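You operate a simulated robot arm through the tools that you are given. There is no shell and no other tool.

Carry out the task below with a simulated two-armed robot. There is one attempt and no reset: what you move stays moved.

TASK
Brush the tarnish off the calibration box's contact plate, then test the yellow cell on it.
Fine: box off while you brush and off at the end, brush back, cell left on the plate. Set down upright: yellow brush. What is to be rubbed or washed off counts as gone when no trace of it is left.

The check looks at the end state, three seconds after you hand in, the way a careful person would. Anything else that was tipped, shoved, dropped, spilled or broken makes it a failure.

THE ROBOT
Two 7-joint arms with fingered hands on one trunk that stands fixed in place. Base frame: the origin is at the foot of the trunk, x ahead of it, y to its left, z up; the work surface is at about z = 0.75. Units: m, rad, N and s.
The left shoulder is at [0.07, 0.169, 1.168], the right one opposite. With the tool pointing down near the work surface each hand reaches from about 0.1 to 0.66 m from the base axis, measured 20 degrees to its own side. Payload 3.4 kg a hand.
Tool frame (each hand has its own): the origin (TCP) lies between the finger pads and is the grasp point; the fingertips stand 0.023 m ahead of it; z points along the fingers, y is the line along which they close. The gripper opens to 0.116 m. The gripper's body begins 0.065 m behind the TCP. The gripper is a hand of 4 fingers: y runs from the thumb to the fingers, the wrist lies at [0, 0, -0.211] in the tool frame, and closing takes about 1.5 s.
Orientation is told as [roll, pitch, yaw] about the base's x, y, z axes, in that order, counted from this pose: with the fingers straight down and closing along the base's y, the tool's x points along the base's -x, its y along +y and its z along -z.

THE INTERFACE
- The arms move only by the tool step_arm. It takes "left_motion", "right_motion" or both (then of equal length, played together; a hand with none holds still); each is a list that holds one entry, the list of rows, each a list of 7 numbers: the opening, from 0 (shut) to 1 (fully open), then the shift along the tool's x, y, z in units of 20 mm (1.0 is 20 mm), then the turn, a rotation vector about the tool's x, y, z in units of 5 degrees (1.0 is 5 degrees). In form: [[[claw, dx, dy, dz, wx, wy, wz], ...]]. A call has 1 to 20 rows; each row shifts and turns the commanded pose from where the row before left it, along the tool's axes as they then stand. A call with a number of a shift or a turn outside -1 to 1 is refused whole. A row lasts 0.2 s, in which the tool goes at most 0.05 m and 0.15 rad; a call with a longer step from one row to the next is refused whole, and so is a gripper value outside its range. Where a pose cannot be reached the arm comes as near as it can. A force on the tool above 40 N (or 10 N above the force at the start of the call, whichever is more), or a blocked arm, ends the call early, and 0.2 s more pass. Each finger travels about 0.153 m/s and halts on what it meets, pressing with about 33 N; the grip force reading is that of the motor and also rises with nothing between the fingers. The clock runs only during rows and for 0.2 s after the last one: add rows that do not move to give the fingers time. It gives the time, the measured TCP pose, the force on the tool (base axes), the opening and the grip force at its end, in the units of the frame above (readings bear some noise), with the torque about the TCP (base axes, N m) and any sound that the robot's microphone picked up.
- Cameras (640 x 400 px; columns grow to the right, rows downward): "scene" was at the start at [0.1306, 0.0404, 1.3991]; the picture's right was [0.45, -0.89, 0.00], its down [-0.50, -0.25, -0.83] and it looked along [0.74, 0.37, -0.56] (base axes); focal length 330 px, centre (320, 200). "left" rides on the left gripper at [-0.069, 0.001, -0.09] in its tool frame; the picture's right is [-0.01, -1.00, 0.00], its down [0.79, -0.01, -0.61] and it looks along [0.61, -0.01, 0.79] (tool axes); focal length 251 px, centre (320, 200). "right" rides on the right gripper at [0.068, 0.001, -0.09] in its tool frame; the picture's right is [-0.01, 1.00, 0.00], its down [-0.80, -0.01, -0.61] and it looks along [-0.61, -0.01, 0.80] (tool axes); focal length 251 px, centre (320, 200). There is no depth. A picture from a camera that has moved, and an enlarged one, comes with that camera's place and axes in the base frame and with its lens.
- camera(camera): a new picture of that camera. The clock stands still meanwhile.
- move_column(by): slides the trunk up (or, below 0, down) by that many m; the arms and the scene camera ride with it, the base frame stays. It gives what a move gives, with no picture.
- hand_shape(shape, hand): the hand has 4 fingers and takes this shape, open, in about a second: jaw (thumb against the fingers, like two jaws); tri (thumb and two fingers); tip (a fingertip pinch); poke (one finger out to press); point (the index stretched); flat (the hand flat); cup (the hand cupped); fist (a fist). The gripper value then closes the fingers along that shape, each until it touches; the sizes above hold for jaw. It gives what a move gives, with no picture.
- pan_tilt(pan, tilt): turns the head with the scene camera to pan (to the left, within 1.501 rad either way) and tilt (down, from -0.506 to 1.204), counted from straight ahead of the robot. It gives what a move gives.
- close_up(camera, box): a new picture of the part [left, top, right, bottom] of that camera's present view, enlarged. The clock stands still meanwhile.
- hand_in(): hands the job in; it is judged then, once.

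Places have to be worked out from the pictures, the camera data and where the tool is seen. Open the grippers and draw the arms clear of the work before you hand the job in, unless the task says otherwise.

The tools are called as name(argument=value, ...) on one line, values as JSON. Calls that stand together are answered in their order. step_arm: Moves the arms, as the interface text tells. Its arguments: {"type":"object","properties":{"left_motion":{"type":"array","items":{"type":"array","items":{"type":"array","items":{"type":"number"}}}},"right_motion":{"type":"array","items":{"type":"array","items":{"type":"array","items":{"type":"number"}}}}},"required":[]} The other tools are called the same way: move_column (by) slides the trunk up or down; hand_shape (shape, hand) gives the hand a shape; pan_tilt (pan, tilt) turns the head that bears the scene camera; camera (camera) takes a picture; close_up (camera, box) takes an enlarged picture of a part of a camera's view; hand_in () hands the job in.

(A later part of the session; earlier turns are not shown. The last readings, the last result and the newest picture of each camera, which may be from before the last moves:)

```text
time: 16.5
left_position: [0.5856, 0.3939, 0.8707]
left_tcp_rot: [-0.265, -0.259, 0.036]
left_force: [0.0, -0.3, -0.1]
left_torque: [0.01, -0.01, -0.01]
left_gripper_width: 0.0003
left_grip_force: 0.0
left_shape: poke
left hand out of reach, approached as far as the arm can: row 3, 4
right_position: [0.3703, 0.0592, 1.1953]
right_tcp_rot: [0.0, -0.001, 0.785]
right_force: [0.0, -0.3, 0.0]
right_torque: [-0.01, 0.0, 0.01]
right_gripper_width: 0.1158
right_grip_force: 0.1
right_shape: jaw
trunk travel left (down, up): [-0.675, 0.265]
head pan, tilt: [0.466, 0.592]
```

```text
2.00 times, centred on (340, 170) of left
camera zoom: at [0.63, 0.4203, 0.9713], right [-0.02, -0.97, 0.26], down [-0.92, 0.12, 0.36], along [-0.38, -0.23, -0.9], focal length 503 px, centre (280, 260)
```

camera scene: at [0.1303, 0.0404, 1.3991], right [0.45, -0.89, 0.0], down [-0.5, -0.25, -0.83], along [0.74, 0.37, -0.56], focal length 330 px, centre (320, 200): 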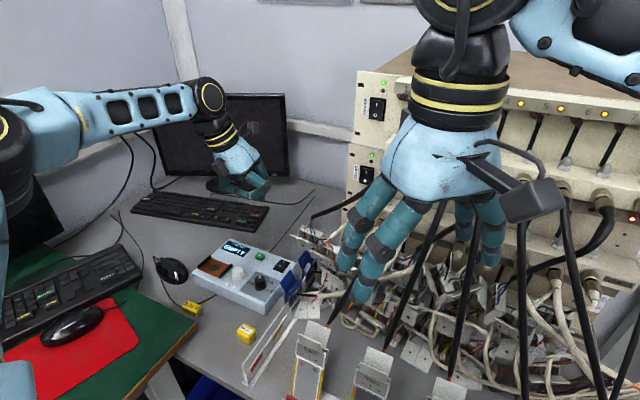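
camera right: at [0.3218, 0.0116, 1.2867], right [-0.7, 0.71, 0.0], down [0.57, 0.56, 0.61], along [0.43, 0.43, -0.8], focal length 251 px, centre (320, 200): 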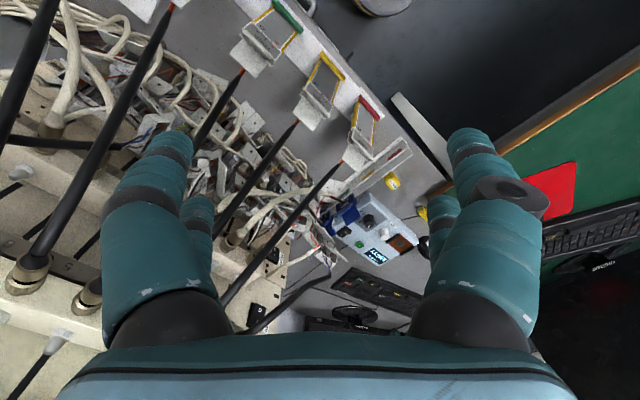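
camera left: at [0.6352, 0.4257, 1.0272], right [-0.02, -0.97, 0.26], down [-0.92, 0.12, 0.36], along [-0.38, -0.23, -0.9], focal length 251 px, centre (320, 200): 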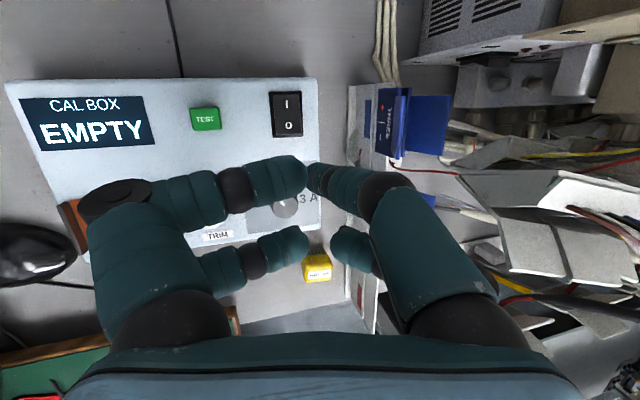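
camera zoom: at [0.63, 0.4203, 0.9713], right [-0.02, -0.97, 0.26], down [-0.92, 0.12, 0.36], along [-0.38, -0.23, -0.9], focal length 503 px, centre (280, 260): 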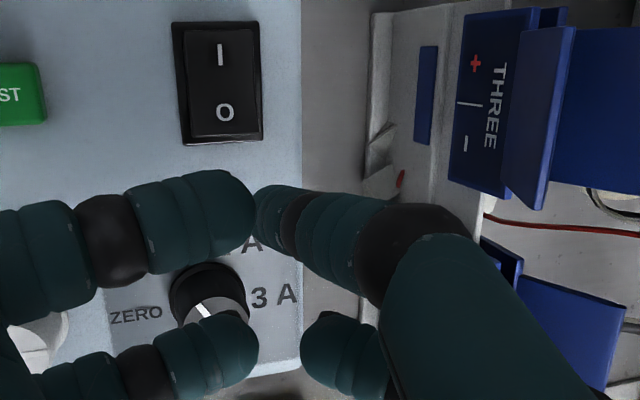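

The arm ran out of reach at this lean. I retreat upward with the left hand (and raise the right hand too), then will lower the trunk for reach and spin the hand so it is narrow toward the clamps.

step_arm(left_motion=[[[1, -0.235, -0.233, -0.855, 0, 0, 0], [1, -0.235, -0.233, -0.855, 0, 0, 0], [1, -0.235, -0.233, -0.855, 0, 0, 0], [1, -0.235, -0.233, -0.855, 0, 0, 0], [1, -0.235, -0.233, -0.855, 0, 0, 0], [1, -0.235, -0.233, -0.855, 0, 0, 0], [1, -0.235, -0.233, -0.855, 0, 0, 0], [1, 0, 0, 0, 0, 0, 0]]], right_motion=[[[1, 0, 0, -0.9, 0, 0, 0], [1, 0, 0, -0.9, 0, 0, 0], [1, 0, 0, -0.9, 0, 0, 0], [1, 0, 0, -0.9, 0, 0, 0], [1, 0, 0, -0.9, 0, 0, 0], [1, 0, 0, -0.9, 0, 0, 0], [1, 0, 0, 0, 0, 0, 0], [1, 0, 0, 0, 0, 0, 0]]])

camera(camera="scene")

```text
time: 18.3
left_position: [0.5861, 0.3941, 0.9978]
left_tcp_rot: [-0.267, -0.26, 0.033]
left_force: [0.8, -0.6, 0.0]
left_torque: [-0.01, 0.0, 0.02]
left_gripper_width: 0.0
left_grip_force: 0.1
left_shape: poke
right_position: [0.3713, 0.0602, 1.3044]
right_tcp_rot: [0.0, 0.002, 0.786]
right_force: [0.4, -0.4, 0.1]
right_torque: [-0.01, 0.01, 0.0]
right_gripper_width: 0.1158
right_grip_force: 0.1
right_shape: jaw
trunk travel left (down, up): [-0.675, 0.265]
head pan, tilt: [0.466, 0.592]
```

```text
taken
camera scene: at [0.1309, 0.0405, 1.399], right [0.45, -0.89, 0.0], down [-0.5, -0.25, -0.83], along [0.74, 0.37, -0.56], focal length 330 px, centre (320, 200)
```

scene: 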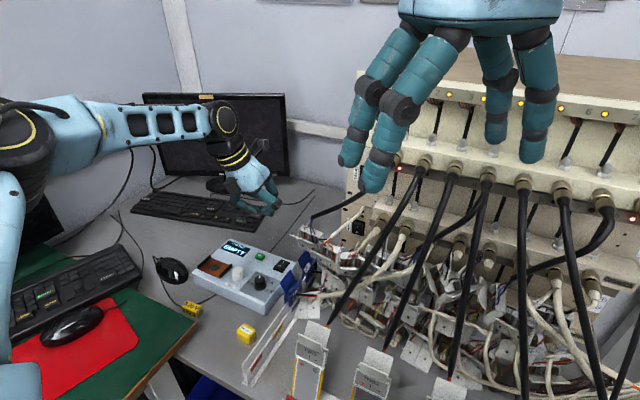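

Now I lower the trunk by 0.10 m to bring the shoulder nearer wrist height for more reach.

move_column(by=-0.1)

camera(camera="scene")

```text
time: 19.6
left_position: [0.5866, 0.3941, 0.8981]
left_tcp_rot: [-0.267, -0.26, 0.035]
left_force: [0.9, 0.2, 0.5]
left_torque: [0.03, 0.02, 0.02]
left_gripper_width: 0.0
left_grip_force: 0.0
left_shape: poke
right_position: [0.3711, 0.0589, 1.2036]
right_tcp_rot: [0.001, 0.001, 0.785]
right_force: [0.8, -0.1, -0.1]
right_torque: [0.01, 0.01, 0.0]
right_gripper_width: 0.1158
right_grip_force: 0.1
right_shape: jaw
trunk travel left (down, up): [-0.575, 0.365]
head pan, tilt: [0.466, 0.592]
```

```text
taken
camera scene: at [0.1304, 0.0403, 1.2991], right [0.45, -0.89, 0.0], down [-0.5, -0.25, -0.83], along [0.74, 0.37, -0.56], focal length 330 px, centre (320, 200)
```

scene: 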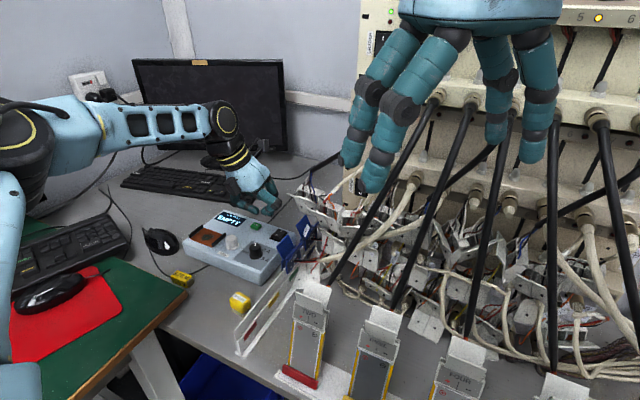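

I raise the left hand 6 cm, then spin it about its own axis by 90° so its narrow side faces the clamps.

step_arm(left_motion=[[[1, -0.19, -0.19, -0.7, 0, 0, 0], [1, -0.19, -0.19, -0.7, 0, 0, 0], [1, -0.19, -0.19, -0.7, 0, 0, 0], [1, -0.19, -0.19, -0.7, 0, 0, 0], [1, 0, 0, 0, 0, 0, -1], [1, 0, 0, 0, 0, 0, -1], [1, 0, 0, 0, 0, 0, -1], [1, 0, 0, 0, 0, 0, -1], [1, 0, 0, 0, 0, 0, -1], [1, 0, 0, 0, 0, 0, -1], [1, 0, 0, 0, 0, 0, -1], [1, 0, 0, 0, 0, 0, -1], [1, 0, 0, 0, 0, 0, -1]]])

step_arm(left_motion=[[[1, 0, 0, 0, 0, 0, -1], [1, 0, 0, 0, 0, 0, -1], [1, 0, 0, 0, 0, 0, -1], [1, 0, 0, 0, 0, 0, -1], [1, 0, 0, 0, 0, 0, -1], [1, 0, 0, 0, 0, 0, -1], [1, 0, 0, 0, 0, 0, -1], [1, 0, 0, 0, 0, 0, -1], [1, 0, 0, 0, 0, 0, -1], [1, 0, 0, 0, 0, 0, 0]]])

camera(camera="scene")

camera(camera="left")

```text
time: 22.4
left_position: [0.5853, 0.3941, 0.9578]
left_tcp_rot: [-0.372, -0.003, 0.786]
left_force: [-0.6, 0.2, -0.1]
left_torque: [-0.01, 0.01, -0.02]
left_gripper_width: 0.0
left_grip_force: 0.0
left_shape: poke
right_position: [0.3694, 0.0586, 1.2045]
right_tcp_rot: [0.0, 0.0, 0.786]
right_force: [0.2, -0.1, 0.3]
right_torque: [-0.01, -0.01, 0.02]
right_gripper_width: 0.1158
right_grip_force: 0.1
right_shape: jaw
trunk travel left (down, up): [-0.575, 0.365]
head pan, tilt: [0.466, 0.592]
```

```text
time: 24.6
left_position: [0.5857, 0.3944, 0.9578]
left_tcp_rot: [-0.269, 0.26, 1.537]
left_force: [-0.1, -0.7, -0.6]
left_torque: [0.02, 0.02, 0.0]
left_gripper_width: 0.0001
left_grip_force: 0.0
left_shape: poke
right_position: [0.3708, 0.0592, 1.2047]
right_tcp_rot: [0.001, -0.001, 0.785]
right_force: [-0.7, -0.3, 0.7]
right_torque: [-0.03, 0.0, 0.02]
right_gripper_width: 0.1159
right_grip_force: 0.0
right_shape: jaw
trunk travel left (down, up): [-0.575, 0.365]
head pan, tilt: [0.466, 0.592]
```

```text
taken
camera scene: at [0.1306, 0.0408, 1.299], right [0.45, -0.89, 0.0], down [-0.5, -0.25, -0.83], along [0.74, 0.37, -0.56], focal length 330 px, centre (320, 200)
```

scene: 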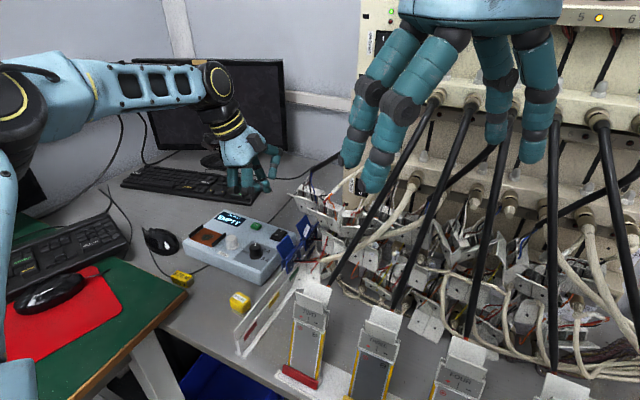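

```text
taken
camera left: at [0.5645, 0.4841, 1.0241], right [0.97, 0.04, 0.25], down [-0.18, -0.61, 0.77], along [0.19, -0.79, -0.58], focal length 251 px, centre (320, 200)
```

left: 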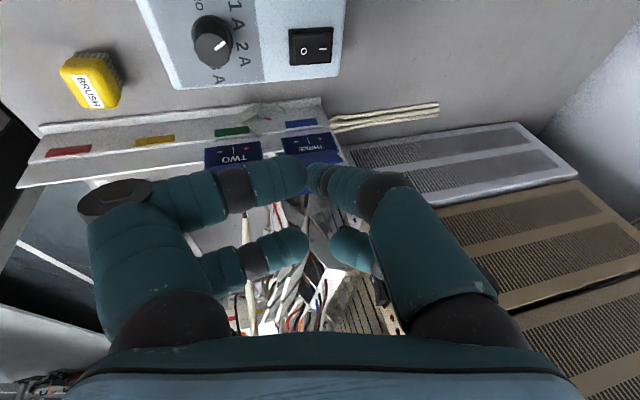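

With this spin the fingers would come down over the black knob, while the blue clips turn out to lie at y≤0.323, so the earlier orientation with more forward lean is better. I spin back.

step_arm(left_motion=[[[1, 0, 0, 0, 0, 0, 1], [1, 0, 0, 0, 0, 0, 1], [1, 0, 0, 0, 0, 0, 1], [1, 0, 0, 0, 0, 0, 1], [1, 0, 0, 0, 0, 0, 1], [1, 0, 0, 0, 0, 0, 1], [1, 0, 0, 0, 0, 0, 1], [1, 0, 0, 0, 0, 0, 1], [1, 0, 0, 0, 0, 0, 1], [1, 0, 0, 0, 0, 0, 1], [1, 0, 0, 0, 0, 0, 1], [1, 0, 0, 0, 0, 0, 1], [1, 0, 0, 0, 0, 0, 1], [1, 0, 0, 0, 0, 0, 1], [1, 0, 0, 0, 0, 0, 1], [1, 0, 0, 0, 0, 0, 1], [1, 0, 0, 0, 0, 0, 1], [1, 0, 0, 0, 0, 0, 1]]])

step_arm(left_motion=[[[1, 0, 0, 0, 0, -1, 0], [1, 0, 0, 0, 0, -1, 0], [1, 0, 0, 0, 0, 0, 0]]])

```text
time: 28.4
left_position: [0.5864, 0.3936, 0.9584]
left_tcp_rot: [-0.265, -0.261, 0.033]
left_force: [0.3, 0.3, -0.4]
left_torque: [0.0, 0.03, 0.01]
left_gripper_width: 0.0
left_grip_force: 0.1
left_shape: poke
right_position: [0.3696, 0.0586, 1.2044]
right_tcp_rot: [0.0, -0.002, 0.785]
right_force: [-0.5, -0.7, -0.2]
right_torque: [0.05, 0.02, -0.01]
right_gripper_width: 0.116
right_grip_force: 0.2
right_shape: jaw
trunk travel left (down, up): [-0.575, 0.365]
head pan, tilt: [0.466, 0.592]
```

```text
time: 29.2
left_position: [0.5861, 0.3939, 0.9571]
left_tcp_rot: [-0.285, -0.428, 0.085]
left_force: [0.4, -0.2, -0.6]
left_torque: [-0.01, 0.03, 0.0]
left_gripper_width: 0.0
left_grip_force: 0.1
left_shape: poke
right_position: [0.3708, 0.058, 1.2038]
right_tcp_rot: [0.002, 0.001, 0.785]
right_force: [-0.1, -0.1, 0.4]
right_torque: [-0.02, 0.0, 0.02]
right_gripper_width: 0.1161
right_grip_force: 0.1
right_shape: jaw
trunk travel left (down, up): [-0.575, 0.365]
head pan, tilt: [0.466, 0.592]
```

Orientation is now roll −16°, pitch −25°. I descend to hover the tip about 3 cm above the O end.

step_arm(left_motion=[[[1, 0.299, 0.322, 0.933, 0, 0, 0], [1, 0.299, 0.322, 0.933, 0, 0, 0], [1, 0.299, 0.322, 0.933, 0, 0, 0], [1, 0.299, 0.322, 0.933, 0, 0, 0], [1, 0.299, 0.322, 0.933, 0, 0, 0], [1, 0, 0, 0, 0, 0, 0]]])

close_up(camera="scene", box=[210, 160, 330, 260])

close_up(camera="left", box=[200, 40, 440, 240])

camera(camera="right")

```text
time: 30.6
left_position: [0.5989, 0.4009, 0.8561]
left_tcp_rot: [-0.284, -0.43, 0.084]
left_force: [-0.5, -0.2, 0.6]
left_torque: [-0.04, -0.03, -0.03]
left_gripper_width: 0.0
left_grip_force: 0.0
left_shape: poke
right_position: [0.3699, 0.058, 1.2045]
right_tcp_rot: [-0.002, 0.0, 0.786]
right_force: [-1.2, -0.8, 0.2]
right_torque: [0.02, 0.01, -0.02]
right_gripper_width: 0.1159
right_grip_force: 0.1
right_shape: jaw
trunk travel left (down, up): [-0.575, 0.365]
head pan, tilt: [0.466, 0.592]
```

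```text
4.00 times, centred on (270, 210) of scene
camera zoom: at [0.1303, 0.0403, 1.2991], right [0.45, -0.89, 0.0], down [-0.5, -0.25, -0.83], along [0.74, 0.37, -0.56], focal length 1319 px, centre (520, 160)
```

zoom: 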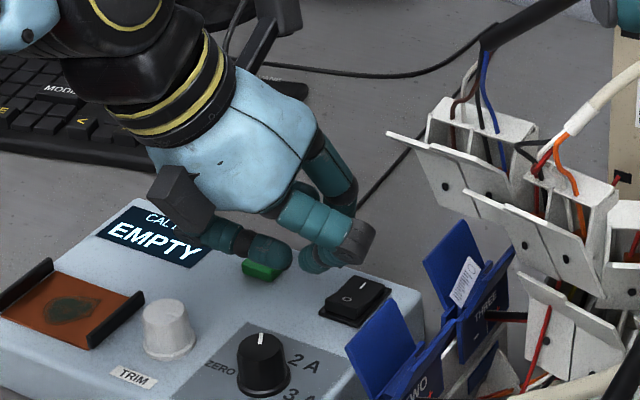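

```text
2.00 times, centred on (320, 140) of left
camera zoom: at [0.6241, 0.4283, 0.9627], right [-0.03, -0.97, 0.26], down [-0.98, 0.08, 0.2], along [-0.21, -0.25, -0.94], focal length 503 px, centre (320, 320)
```

zoom: 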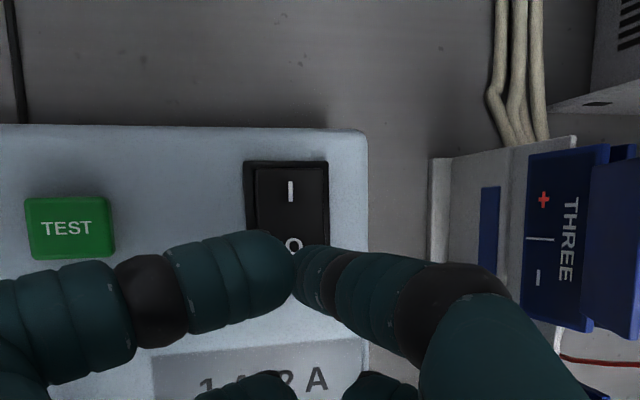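

```text
taken
camera right: at [0.3221, 0.0115, 1.2951], right [-0.7, 0.71, 0.0], down [0.57, 0.56, 0.61], along [0.43, 0.43, -0.8], focal length 251 px, centre (320, 200)
```

right: 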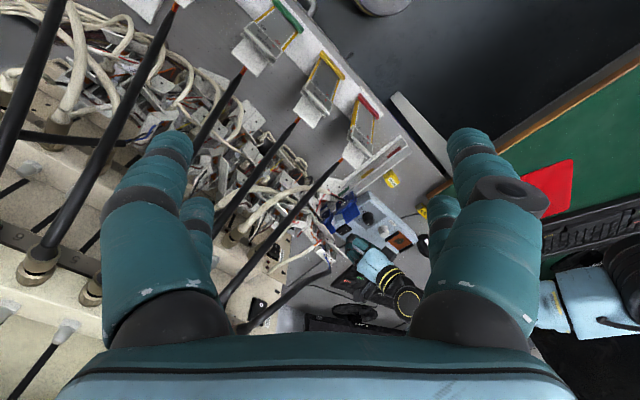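

The tip hovers at about (0.610, 0.400, 0.832), just nearer than the O mark (0.6147, 0.3946). I lower 20 mm with a 4 mm shift to −y and look again before pressing.

step_arm(left_motion=[[[1, 0.215, 0.03, 0.46, 0, 0, 0], [1, 0.215, 0.03, 0.46, 0, 0, 0], [1, 0, 0, 0, 0, 0, 0]]])

close_up(camera="scene", box=[250, 190, 310, 240])

close_up(camera="left", box=[220, 80, 380, 220])

close_up(camera="right", box=[320, 190, 400, 260])

```text
time: 31.4
left_position: [0.5986, 0.3969, 0.8355]
left_tcp_rot: [-0.284, -0.426, 0.086]
left_force: [0.5, 0.1, 0.9]
left_torque: [0.0, 0.02, 0.01]
left_gripper_width: 0.0
left_grip_force: 0.1
left_shape: poke
right_position: [0.3716, 0.058, 1.2042]
right_tcp_rot: [0.001, 0.0, 0.786]
right_force: [-0.4, 0.5, 0.2]
right_torque: [0.0, -0.01, -0.01]
right_gripper_width: 0.1161
right_grip_force: 0.1
right_shape: jaw
trunk travel left (down, up): [-0.575, 0.365]
head pan, tilt: [0.466, 0.592]
```

```text
8.00 times, centred on (280, 215) of scene
camera zoom: at [0.1306, 0.0404, 1.2991], right [0.45, -0.89, 0.0], down [-0.5, -0.25, -0.83], along [0.74, 0.37, -0.56], focal length 2638 px, centre (640, 80)
```

zoom: 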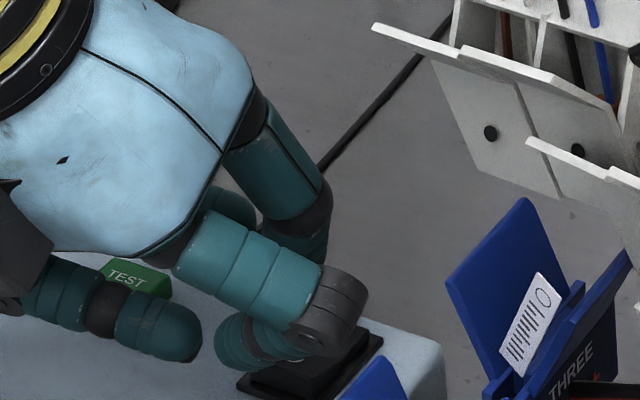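

```text
2.86 times, centred on (300, 150) of left
camera zoom: at [0.6235, 0.4244, 0.9424], right [-0.03, -0.97, 0.26], down [-0.98, 0.08, 0.2], along [-0.22, -0.25, -0.94], focal length 718 px, centre (377, 343)
```

zoom: 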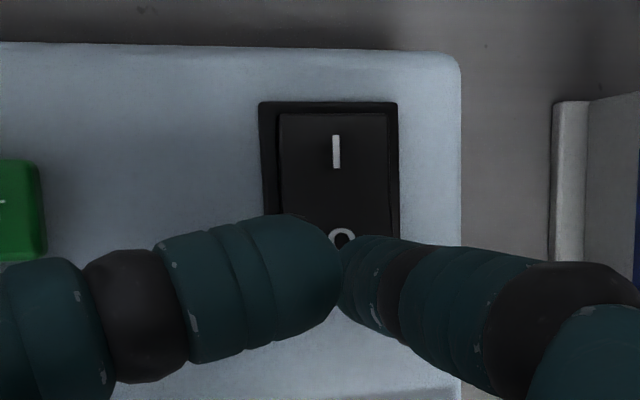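

```text
5.71 times, centred on (360, 225) of right
camera zoom: at [0.3223, 0.0116, 1.295], right [-0.7, 0.71, 0.0], down [0.57, 0.56, 0.61], along [0.43, 0.43, -0.8], focal length 1437 px, centre (91, 57)
```

zoom: 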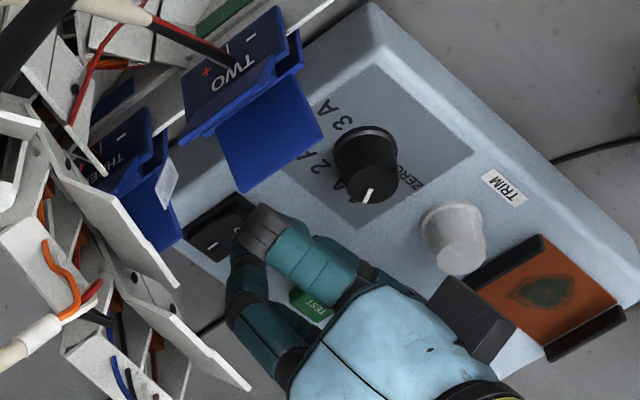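

The fingertip is now just over the O half, well clear of clips and knob. I press down in small 3 mm steps and watch force and sound.

step_arm(left_motion=[[[1, 0.062, 0.038, 0.131, 0, 0, 0], [1, 0.062, 0.038, 0.131, 0, 0, 0], [1, 0.062, 0.038, 0.131, 0, 0, 0]]])

close_up(camera="scene", box=[200, 180, 320, 260])

close_up(camera="left", box=[220, 80, 380, 220])

```text
time: 32.2
left_position: [0.5983, 0.3968, 0.8264]
left_tcp_rot: [-0.285, -0.43, 0.086]
left_force: [-0.9, -0.4, 0.6]
left_torque: [0.01, 0.0, 0.01]
left_gripper_width: 0.0001
left_grip_force: 0.1
left_shape: poke
right_position: [0.37, 0.0592, 1.2036]
right_tcp_rot: [0.0, 0.001, 0.786]
right_force: [0.1, -1.0, 0.3]
right_torque: [-0.01, -0.01, -0.01]
right_gripper_width: 0.1158
right_grip_force: 0.1
right_shape: jaw
trunk travel left (down, up): [-0.575, 0.365]
head pan, tilt: [0.466, 0.592]
```

```text
5.00 times, centred on (260, 220) of scene
camera zoom: at [0.1303, 0.0403, 1.2991], right [0.45, -0.89, 0.0], down [-0.5, -0.25, -0.83], along [0.74, 0.37, -0.56], focal length 1649 px, centre (620, 100)
```

zoom: 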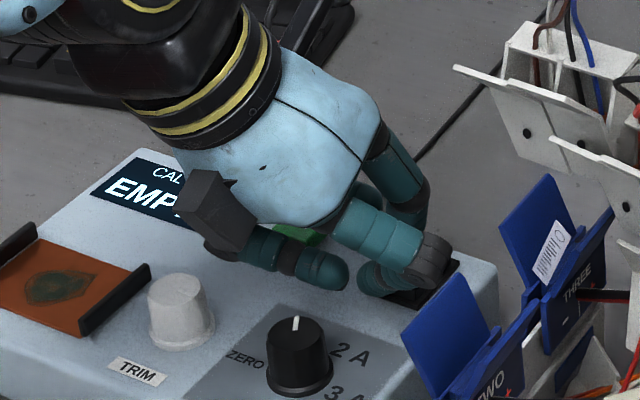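

```text
2.86 times, centred on (300, 150) of left
camera zoom: at [0.6237, 0.4242, 0.934], right [-0.03, -0.97, 0.26], down [-0.98, 0.08, 0.2], along [-0.21, -0.25, -0.94], focal length 718 px, centre (377, 343)
```

zoom: 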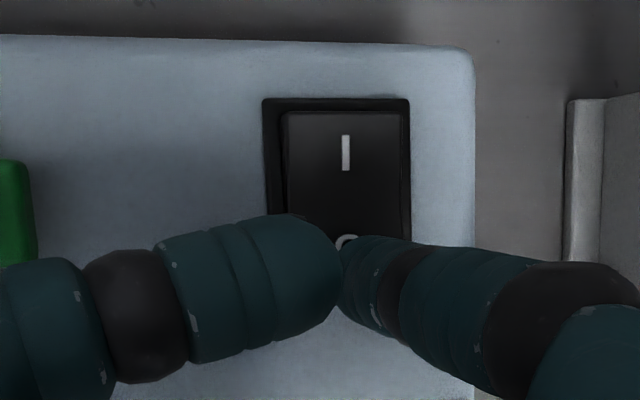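

No contact yet. I continue downward in small steps.

step_arm(left_motion=[[[1, 0.041, 0.025, 0.087, 0, 0, 0], [1, 0.041, 0.025, 0.087, 0, 0, 0], [1, 0.041, 0.025, 0.087, 0, 0, 0]]])

close_up(camera="left", box=[220, 80, 380, 220])

```text
time: 33.0
left_position: [0.5976, 0.3962, 0.8244]
left_tcp_rot: [-0.284, -0.435, 0.087]
left_force: [-0.7, 3.6, 16.5]
left_torque: [-0.04, -0.23, 0.06]
left_gripper_width: 0.0
left_grip_force: 0.0
left_shape: poke
right_position: [0.369, 0.0578, 1.2047]
right_tcp_rot: [-0.001, -0.002, 0.785]
right_force: [-0.6, 0.1, -0.6]
right_torque: [-0.01, 0.0, 0.02]
right_gripper_width: 0.1159
right_grip_force: 0.1
right_shape: jaw
trunk travel left (down, up): [-0.575, 0.365]
head pan, tilt: [0.466, 0.592]
```

```text
2.86 times, centred on (300, 150) of left
camera zoom: at [0.6223, 0.4242, 0.9316], right [-0.03, -0.97, 0.26], down [-0.98, 0.08, 0.2], along [-0.21, -0.25, -0.95], focal length 718 px, centre (377, 343)
```

zoom: 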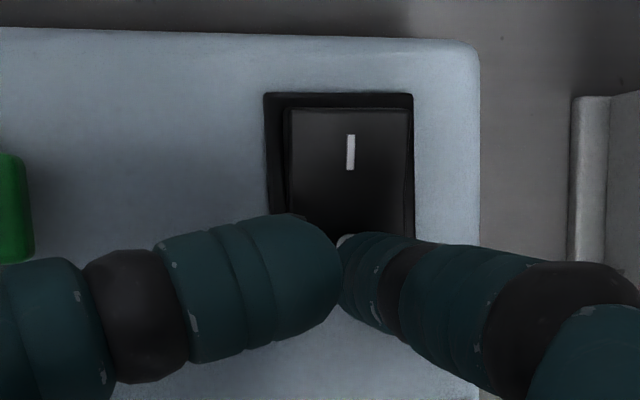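

Contact: 16.5 N upward, and the torque puts the contact at about (0.612, 0.389) – on the O half. I check the display before pushing harder.

close_up(camera="scene", box=[180, 180, 320, 280])

close_up(camera="right", box=[320, 190, 400, 260])

```text
4.00 times, centred on (250, 230) of scene
camera zoom: at [0.1278, 0.0394, 1.2997], right [0.45, -0.89, 0.0], down [-0.5, -0.25, -0.83], along [0.74, 0.37, -0.56], focal length 1319 px, centre (600, 80)
```

zoom: 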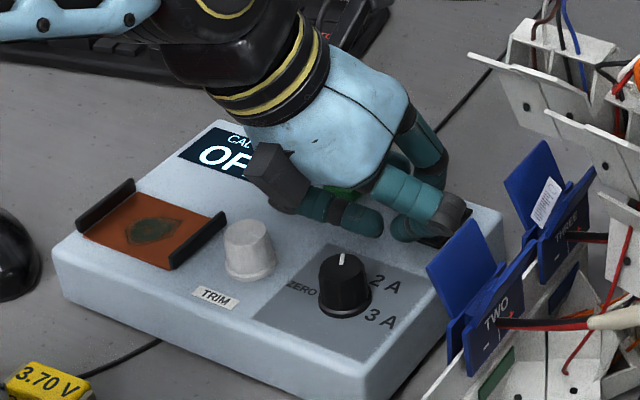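

```text
5.71 times, centred on (360, 225) of right
camera zoom: at [0.3196, 0.0106, 1.296], right [-0.7, 0.71, 0.0], down [0.57, 0.56, 0.61], along [0.43, 0.43, -0.79], focal length 1437 px, centre (91, 57)
```

zoom: 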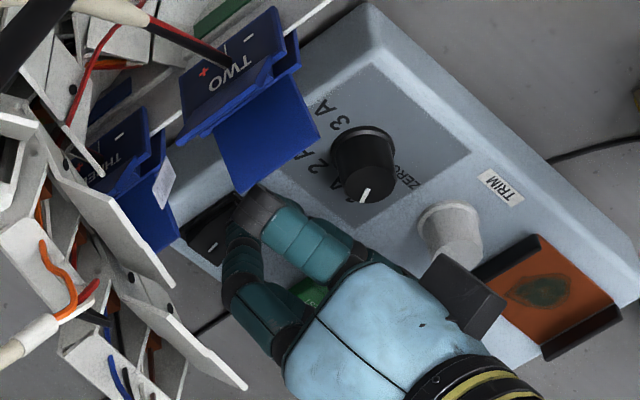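

The display now reads "OFF": the box is switched off. I lift the hand straight up clear of everything.

step_arm(left_motion=[[[1, -0.415, -0.256, -0.873, 0, 0, 0], [1, -0.415, -0.256, -0.873, 0, 0, 0], [1, -0.415, -0.256, -0.873, 0, 0, 0], [1, -0.415, -0.256, -0.873, 0, 0, 0], [1, -0.415, -0.256, -0.873, 0, 0, 0], [1, -0.415, -0.256, -0.873, 0, 0, 0], [1, 0, 0, 0, 0, 0, 0]]])

close_up(camera="scene", box=[160, 190, 320, 330])

close_up(camera="right", box=[320, 160, 440, 260])

```text
time: 34.6
left_position: [0.5993, 0.3962, 0.9402]
left_tcp_rot: [-0.282, -0.427, 0.084]
left_force: [1.6, -0.4, -0.6]
left_torque: [-0.01, -0.02, 0.02]
left_gripper_width: 0.0001
left_grip_force: 0.0
left_shape: poke
right_position: [0.3705, 0.0586, 1.205]
right_tcp_rot: [0.001, 0.0, 0.785]
right_force: [0.7, -0.2, -0.8]
right_torque: [0.01, -0.02, 0.03]
right_gripper_width: 0.1157
right_grip_force: 0.1
right_shape: jaw
trunk travel left (down, up): [-0.575, 0.365]
head pan, tilt: [0.466, 0.592]
```

```text
2.86 times, centred on (240, 260) of scene
camera zoom: at [0.1307, 0.0405, 1.299], right [0.45, -0.89, 0.0], down [-0.5, -0.25, -0.83], along [0.74, 0.37, -0.56], focal length 942 px, centre (549, 29)
```

zoom: 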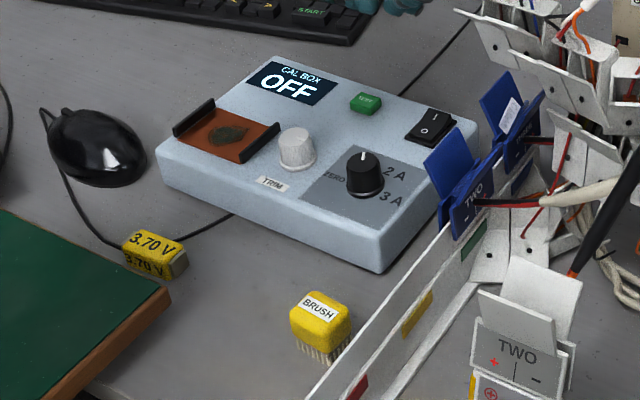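

```text
4.00 times, centred on (380, 210) of right
camera zoom: at [0.3225, 0.0117, 1.295], right [-0.7, 0.71, 0.0], down [0.57, 0.56, 0.61], along [0.43, 0.43, -0.8], focal length 1006 px, centre (80, 160)
```

zoom: 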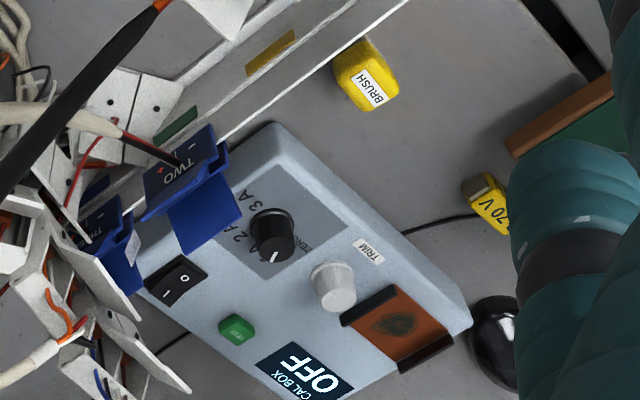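

The box reads OFF and the rocker is flipped. Next, the brush: I zoom in on brush and cell from the new camera height to get their dimensions and orientation.

close_up(camera="scene", box=[220, 285, 260, 325])

close_up(camera="scene", box=[165, 260, 205, 300])

close_up(camera="scene", box=[190, 205, 250, 255])

```text
10.00 times, centred on (240, 305) of scene
camera zoom: at [0.1307, 0.0405, 1.299], right [0.45, -0.89, 0.0], down [-0.5, -0.25, -0.83], along [0.74, 0.37, -0.56], focal length 3297 px, centre (1120, -850)
```

zoom: 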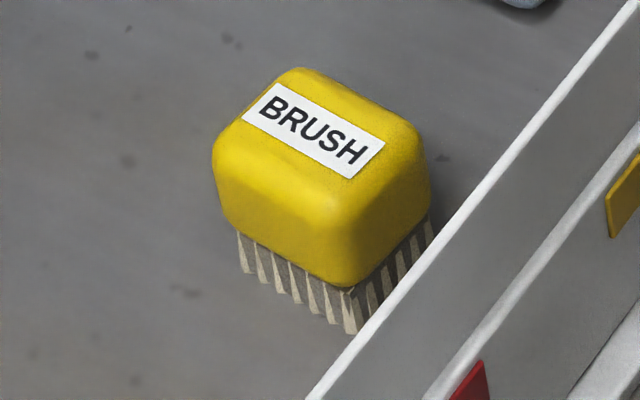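

```text
10.00 times, centred on (185, 280) of scene
camera zoom: at [0.1307, 0.0405, 1.299], right [0.45, -0.89, 0.0], down [-0.5, -0.25, -0.83], along [0.74, 0.37, -0.56], focal length 3297 px, centre (1670, -600)
```

zoom: 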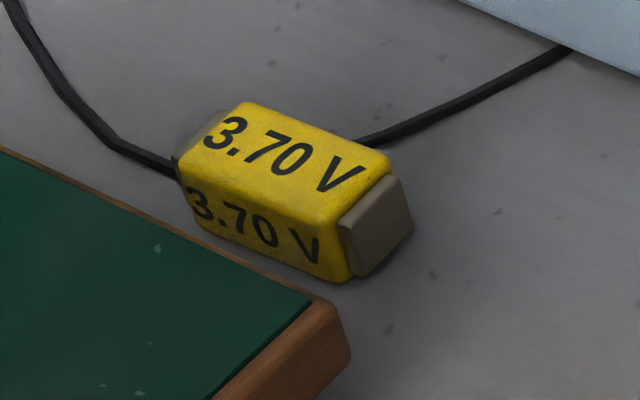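

```text
8.00 times, centred on (220, 230) of scene
camera zoom: at [0.1307, 0.0405, 1.299], right [0.45, -0.89, 0.0], down [-0.5, -0.25, -0.83], along [0.74, 0.37, -0.56], focal length 2638 px, centre (1120, -40)
```

zoom: 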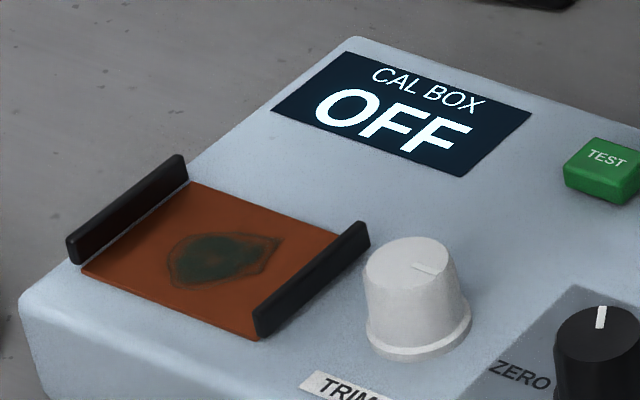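

Brush footprint is about x 0.424–0.450, y 0.354–0.385 (body 0.768–0.791 high, bristles ~18 mm); plate inner area x 0.515–0.561, y 0.508–0.569 with rails to z≈0.811. I move away from the clamps, straighten the hand back to vertical, and then switch to jaw.

step_arm(left_motion=[[[1, 0.144, 0.703, -0.766, 0, 0, 0], [1, 0.144, 0.703, -0.766, 0, 0, 0], [1, 0.144, 0.703, -0.766, 0, 0, 0], [1, 0.144, 0.703, -0.766, 0, 0, 0], [1, 0.144, 0.703, -0.766, 0, 0, 0], [1, 0.144, 0.703, -0.766, 0, 0, 0], [1, 0.144, 0.703, -0.766, 0, 0, 0], [1, 0, 0, 0, 0, 1, 0], [1, 0, 0, 0, 0, 1, 0], [1, 0, 0, 0, -1, 1, 0], [1, 0, 0, 0, -1, 1, 0], [1, 0, 0, 0, -1, 1, 0], [1, 0, 0, 0, 0, 0, 0]]])

hand_shape(hand="left", shape="jaw")

camera(camera="scene")

camera(camera="left")

```text
time: 37.4
left_position: [0.5391, 0.5164, 1.0021]
left_tcp_rot: [0.002, 0.002, 0.001]
left_force: [0.1, -0.8, 0.2]
left_torque: [-0.03, -0.05, 0.04]
left_gripper_width: 0.0002
left_grip_force: 0.1
left_shape: poke
right_position: [0.3697, 0.059, 1.2039]
right_tcp_rot: [-0.001, -0.001, 0.785]
right_force: [-0.1, 0.7, 1.0]
right_torque: [-0.02, 0.01, -0.01]
right_gripper_width: 0.1158
right_grip_force: 0.1
right_shape: jaw
trunk travel left (down, up): [-0.575, 0.365]
head pan, tilt: [0.466, 0.592]
```

```text
time: 38.3
left_position: [0.5371, 0.5176, 1.0002]
left_tcp_rot: [0.002, -0.002, 0.002]
left_force: [-0.1, -0.1, -0.1]
left_torque: [0.02, -0.02, -0.02]
left_gripper_width: 0.1158
left_grip_force: 0.1
left_shape: jaw
right_position: [0.3702, 0.0581, 1.2045]
right_tcp_rot: [0.0, 0.0, 0.785]
right_force: [-0.4, -0.5, 0.3]
right_torque: [-0.01, -0.03, 0.0]
right_gripper_width: 0.1161
right_grip_force: 0.0
right_shape: jaw
trunk travel left (down, up): [-0.575, 0.365]
head pan, tilt: [0.466, 0.592]
```

```text
taken
camera scene: at [0.1307, 0.0404, 1.2991], right [0.45, -0.89, 0.0], down [-0.5, -0.25, -0.83], along [0.74, 0.37, -0.56], focal length 330 px, centre (320, 200)
```

scene: 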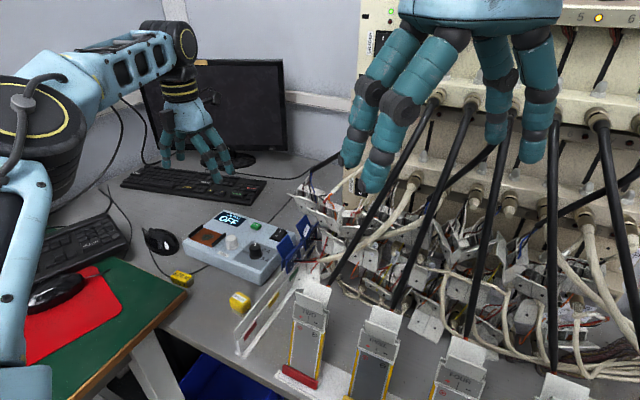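

```text
taken
camera left: at [0.6077, 0.517, 1.0913], right [0.01, -1.0, 0.0], down [-0.8, -0.01, 0.61], along [-0.61, -0.01, -0.8], focal length 251 px, centre (320, 200)
```

left: 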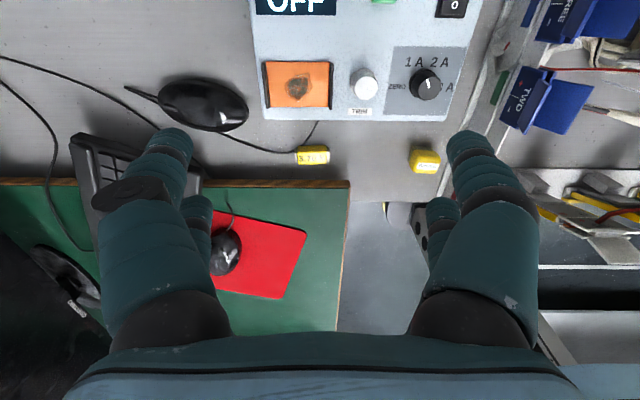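

Vertical orientation was reached here without trouble. I test the reach lower over the plate (tips kept above all knobs).

step_arm(left_motion=[[[1, 0, 0.17, 0.95, 0, 0, 0], [1, 0, 0.17, 0.95, 0, 0, 0], [1, 0, 0.17, 0.95, 0, 0, 0], [1, 0, 0.17, 0.95, 0, 0, 0], [1, 0, 0.17, 0.95, 0, 0, 0], [1, 0, 0.17, 0.95, 0, 0, 0], [1, 0, 0, 0, 0, 0, 0]]])

close_up(camera="left", box=[200, 0, 480, 180])

```text
time: 39.9
left_position: [0.5386, 0.5388, 0.8865]
left_tcp_rot: [0.003, -0.001, 0.001]
left_force: [0.0, 0.4, -0.1]
left_torque: [0.01, -0.02, -0.02]
left_gripper_width: 0.116
left_grip_force: 0.0
left_shape: jaw
right_position: [0.3702, 0.0585, 1.2036]
right_tcp_rot: [-0.001, 0.001, 0.786]
right_force: [-0.2, 0.0, -0.7]
right_torque: [-0.01, -0.01, -0.01]
right_gripper_width: 0.1155
right_grip_force: 0.0
right_shape: jaw
trunk travel left (down, up): [-0.575, 0.365]
head pan, tilt: [0.466, 0.592]
```

```text
2.22 times, centred on (340, 90) of left
camera zoom: at [0.6076, 0.5375, 0.9771], right [0.01, -1.0, 0.0], down [-0.8, -0.01, 0.61], along [-0.61, -0.01, -0.8], focal length 559 px, centre (276, 444)
```

zoom: 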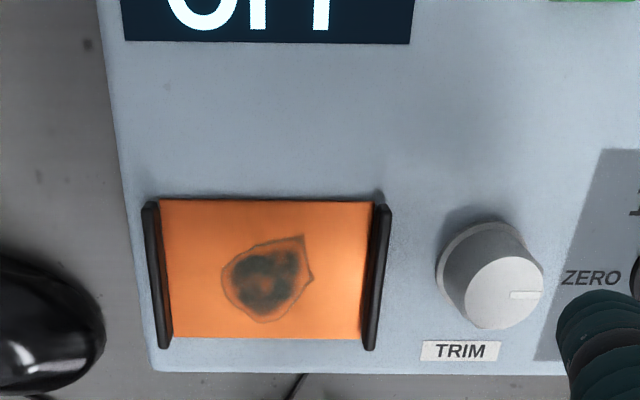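

The plate is reachable with a vertical hand. A low wall (top z≈0.80, y≈0.326) stands right of the brush, so I will grip the brush along x with the hand yawed ~86°. I go up, then spin the hand.

step_arm(left_motion=[[[1, 0, 0, -0.9, 0, 0, 0], [1, 0, 0, -0.9, 0, 0, 0], [1, 0, 0, -0.9, 0, 0, 0], [1, 0, 0, -0.9, 0, 0, 0], [1, 0, 0, 0, 0, 0, -1], [1, 0, 0, 0, 0, 0, -1], [1, 0, 0, 0, 0, 0, -1], [1, 0, 0, 0, 0, 0, -1], [1, 0, 0, 0, 0, 0, -1], [1, 0, 0, 0, 0, 0, -1], [1, 0, 0, 0, 0, 0, -1], [1, 0, 0, 0, 0, 0, -1], [1, 0, 0, 0, 0, 0, -1]]])

step_arm(left_motion=[[[1, 0, 0, 0, 0, 0, -1], [1, 0, 0, 0, 0, 0, -1], [1, 0, 0, 0, 0, 0, -1], [1, 0, 0, 0, 0, 0, -1], [1, 0, 0, 0, 0, 0, -1], [1, 0, 0, 0, 0, 0, -1], [1, 0, 0, 0, 0, 0, -1], [1, 0, 0, 0, 0, 0, -1], [1, 0, 0, 0, 0, 0, -0.2], [1, 0, 0, 0, 0, 0, 0]]])

camera(camera="scene")

```text
time: 42.7
left_position: [0.5388, 0.5375, 0.9588]
left_tcp_rot: [-0.001, -0.002, 0.788]
left_force: [-0.2, 0.6, -0.5]
left_torque: [0.02, 0.03, -0.01]
left_gripper_width: 0.116
left_grip_force: 0.2
left_shape: jaw
right_position: [0.3709, 0.0587, 1.2052]
right_tcp_rot: [0.001, -0.001, 0.785]
right_force: [-0.8, 2.0, -0.7]
right_torque: [-0.03, 0.0, 0.02]
right_gripper_width: 0.1161
right_grip_force: 0.1
right_shape: jaw
trunk travel left (down, up): [-0.575, 0.365]
head pan, tilt: [0.466, 0.592]
```

```text
time: 44.9
left_position: [0.5388, 0.5365, 0.959]
left_tcp_rot: [-0.002, -0.003, 1.503]
left_force: [-0.3, -0.1, 0.6]
left_torque: [0.03, 0.0, -0.01]
left_gripper_width: 0.1157
left_grip_force: 0.1
left_shape: jaw
right_position: [0.3716, 0.0585, 1.2046]
right_tcp_rot: [-0.001, 0.002, 0.786]
right_force: [1.0, -0.1, 0.4]
right_torque: [-0.01, 0.01, 0.0]
right_gripper_width: 0.1161
right_grip_force: 0.1
right_shape: jaw
trunk travel left (down, up): [-0.575, 0.365]
head pan, tilt: [0.466, 0.592]
```

```text
taken
camera scene: at [0.1306, 0.0404, 1.2991], right [0.45, -0.89, 0.0], down [-0.5, -0.25, -0.83], along [0.74, 0.37, -0.56], focal length 330 px, centre (320, 200)
```

scene: 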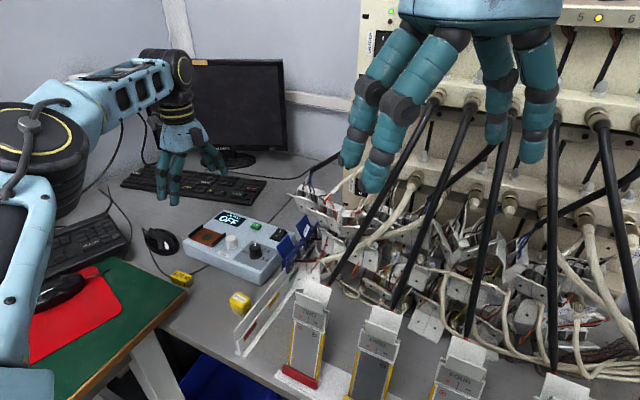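

Yaw is 86°. I move at height to above the brush.

step_arm(left_motion=[[[1, 0.965, 0.499, 0, 0, 0, 0], [1, 0.965, 0.499, 0, 0, 0, 0], [1, 0.965, 0.499, 0, 0, 0, 0], [1, 0.965, 0.499, 0, 0, 0, 0], [1, 0.965, 0.499, 0, 0, 0, 0], [1, 0.965, 0.499, 0, 0, 0, 0], [1, 0.965, 0.499, 0, 0, 0, 0], [1, 0.965, 0.499, 0, 0, 0, 0], [1, 0.965, 0.499, 0, 0, 0, 0], [1, 0, 0, 0, 0, 0, 0]]])

camera(camera="scene")

camera(camera="left")

camera(camera="right")

```text
time: 47.1
left_position: [0.4402, 0.4202, 0.9579]
left_tcp_rot: [-0.003, 0.004, 1.497]
left_force: [-0.3, -0.7, -0.1]
left_torque: [0.01, 0.02, 0.0]
left_gripper_width: 0.1157
left_grip_force: 0.0
left_shape: jaw
left hand out of reach, approached as far as the arm can: row 7, 8, 9
right_position: [0.37, 0.0589, 1.204]
right_tcp_rot: [-0.001, -0.002, 0.786]
right_force: [-0.4, 0.5, 0.2]
right_torque: [-0.01, 0.02, -0.03]
right_gripper_width: 0.1158
right_grip_force: 0.0
right_shape: jaw
trunk travel left (down, up): [-0.575, 0.365]
head pan, tilt: [0.466, 0.592]
```

```text
taken
camera scene: at [0.1309, 0.0406, 1.299], right [0.45, -0.89, 0.0], down [-0.5, -0.25, -0.83], along [0.74, 0.37, -0.56], focal length 330 px, centre (320, 200)
```

scene: 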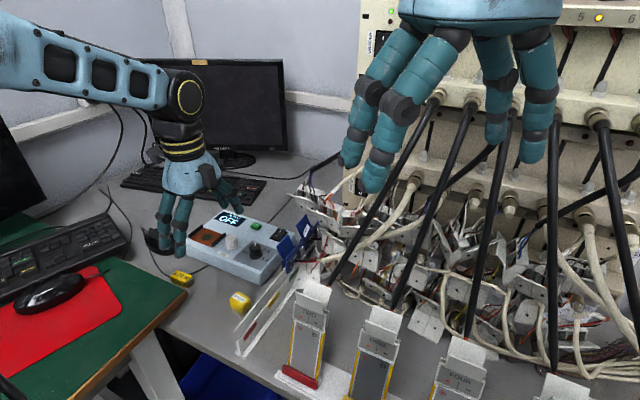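

```text
taken
camera left: at [0.4452, 0.4887, 1.0474], right [1.0, -0.07, 0.0], down [-0.05, -0.79, 0.61], along [-0.04, -0.61, -0.79], focal length 251 px, centre (320, 200)
```

left: 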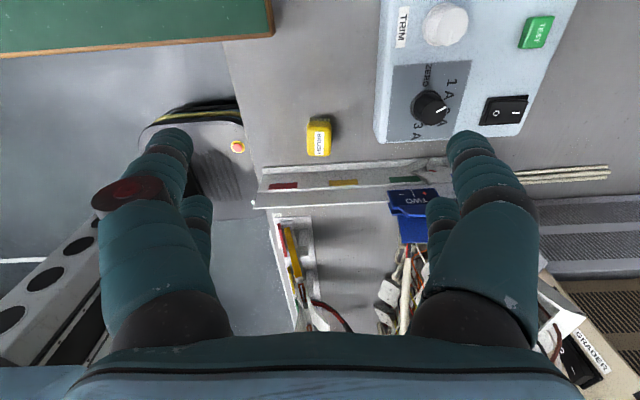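

```text
taken
camera right: at [0.3226, 0.0118, 1.2949], right [-0.7, 0.71, 0.0], down [0.57, 0.56, 0.61], along [0.43, 0.43, -0.8], focal length 251 px, centre (320, 200)
```

right: 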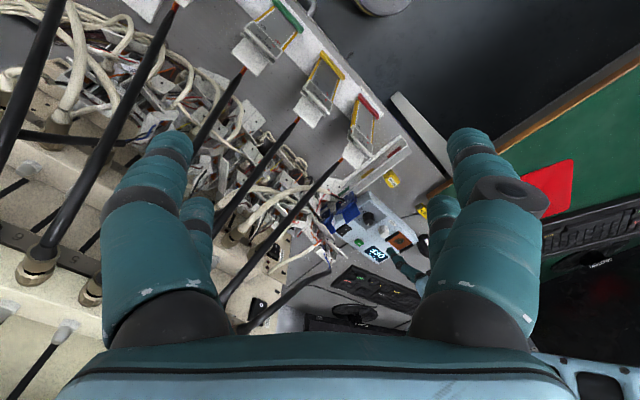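

With this yaw the wrist hits a limit before reaching the brush. I examine the wall next to the brush more closely to decide on another grip direction.

close_up(camera="left", box=[240, 100, 440, 225])

close_up(camera="scene", box=[215, 270, 295, 360])

```text
3.20 times, centred on (340, 162) of left
camera zoom: at [0.4452, 0.4887, 1.0474], right [1.0, -0.07, 0.0], down [-0.05, -0.79, 0.61], along [-0.04, -0.61, -0.79], focal length 805 px, centre (256, 320)
```

zoom: 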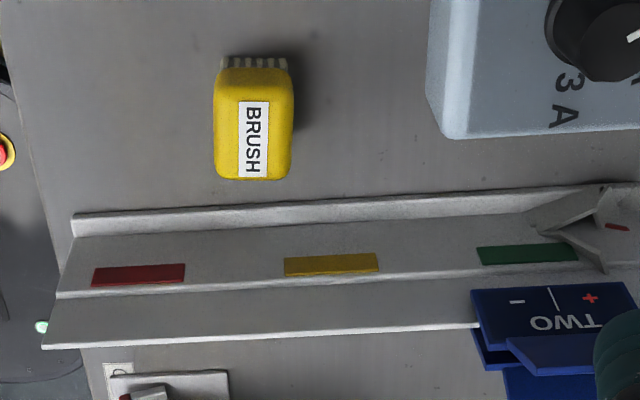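

```text
4.44 times, centred on (255, 315) of scene
camera zoom: at [0.1309, 0.0406, 1.299], right [0.45, -0.89, 0.0], down [-0.5, -0.25, -0.83], along [0.74, 0.37, -0.56], focal length 1466 px, centre (609, -311)
```

zoom: 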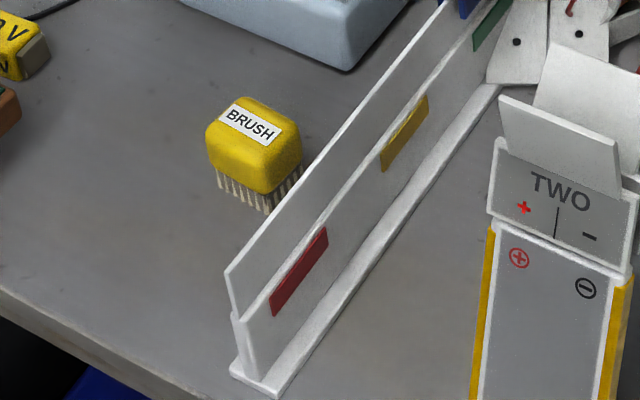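

The wall's top is at z≈0.825, y≈0.31, leaving ~35 mm between it and the brush – enough for a finger. So I turn the hand back to yaw ≈ −3° and grip the brush along y with a partial opening.

step_arm(left_motion=[[[1, 0, 0, 0, 0, 0, 1], [1, 0, 0, 0, 0, 0, 1], [1, 0, 0, 0, 0, 0, 1], [1, 0, 0, 0, 0, 0, 1], [1, 0, 0, 0, 0, 0, 1], [1, 0, 0, 0, 0, 0, 1], [1, 0, 0, 0, 0, 0, 1], [1, 0, 0, 0, 0, 0, 1], [1, 0, 0, 0, 0, 0, 1], [1, 0, 0, 0, 0, 0, 1], [1, 0, 0, 0, 0, 0, 1], [1, 0, 0, 0, 0, 0, 1], [1, 0, 0, 0, 0, 0, 1], [1, 0, 0, 0, 0, 0, 1], [1, 0, 0, 0, 0, 0, 1], [1, 0, 0, 0, 0, 0, 1], [1, 0, 0, 0, 0, 0, 1], [1, 0, 0, 0, 0, 0, 0.8]]])

step_arm(left_motion=[[[0.8, 0, -0.85, 0, 0, 0, 0], [0.6, 0, -0.85, 0, 0, 0, 0], [0.5, 0, -0.85, 0, 0, 0, 0], [0.46, 0, 0, 0, 0, 0, 0], [0.46, 0, 0, 0, 0, 0, 0], [0.46, 0, 0, 0, 0, 0, 0]]])

camera(camera="left")

close_up(camera="scene", box=[160, 180, 320, 340])

```text
time: 50.9
left_position: [0.4404, 0.4197, 0.9584]
left_tcp_rot: [0.001, -0.001, -0.055]
left_force: [1.1, 0.0, -0.9]
left_torque: [0.0, 0.02, 0.0]
left_gripper_width: 0.1161
left_grip_force: 0.1
left_shape: jaw
right_position: [0.37, 0.0597, 1.2049]
right_tcp_rot: [0.001, -0.001, 0.786]
right_force: [0.0, -0.4, 0.2]
right_torque: [0.0, -0.02, 0.03]
right_gripper_width: 0.1159
right_grip_force: 0.1
right_shape: jaw
trunk travel left (down, up): [-0.575, 0.365]
head pan, tilt: [0.466, 0.592]
```

```text
time: 52.3
left_position: [0.4383, 0.3696, 0.9585]
left_tcp_rot: [0.001, -0.003, -0.051]
left_force: [-0.1, -0.5, 0.0]
left_torque: [-0.01, 0.01, -0.01]
left_gripper_width: 0.0539
left_grip_force: 0.1
left_shape: jaw
right_position: [0.3709, 0.059, 1.2041]
right_tcp_rot: [0.0, -0.001, 0.786]
right_force: [-0.2, 0.0, 0.4]
right_torque: [-0.03, -0.01, -0.03]
right_gripper_width: 0.1161
right_grip_force: 0.1
right_shape: jaw
trunk travel left (down, up): [-0.575, 0.365]
head pan, tilt: [0.466, 0.592]
```

```text
taken
camera left: at [0.5066, 0.3663, 1.0487], right [-0.04, -1.0, 0.0], down [-0.79, 0.03, 0.61], along [-0.61, 0.03, -0.8], focal length 251 px, centre (320, 200)
```

left: 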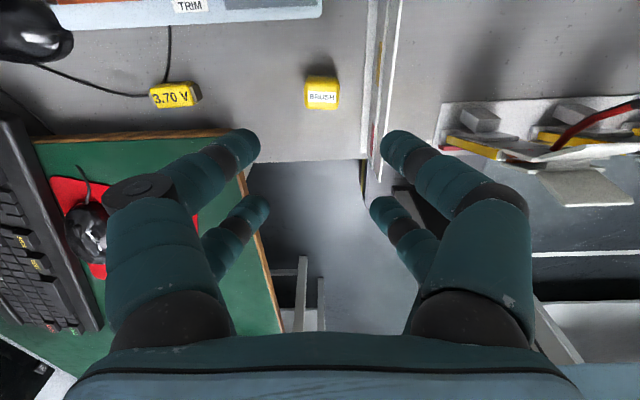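

```text
2.50 times, centred on (240, 260) of scene
camera zoom: at [0.1306, 0.0403, 1.2991], right [0.45, -0.89, 0.0], down [-0.5, -0.25, -0.83], along [0.74, 0.37, -0.56], focal length 824 px, centre (520, 50)
```

zoom: 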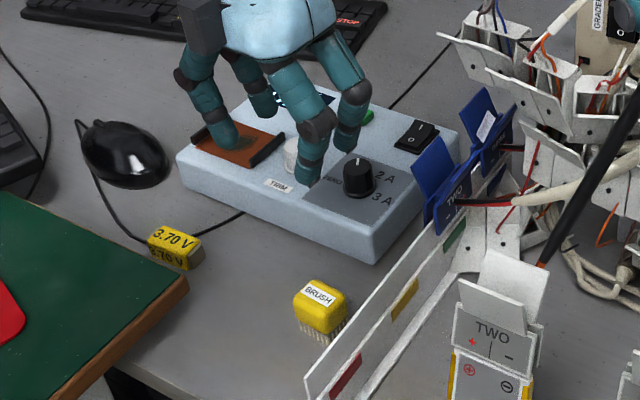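

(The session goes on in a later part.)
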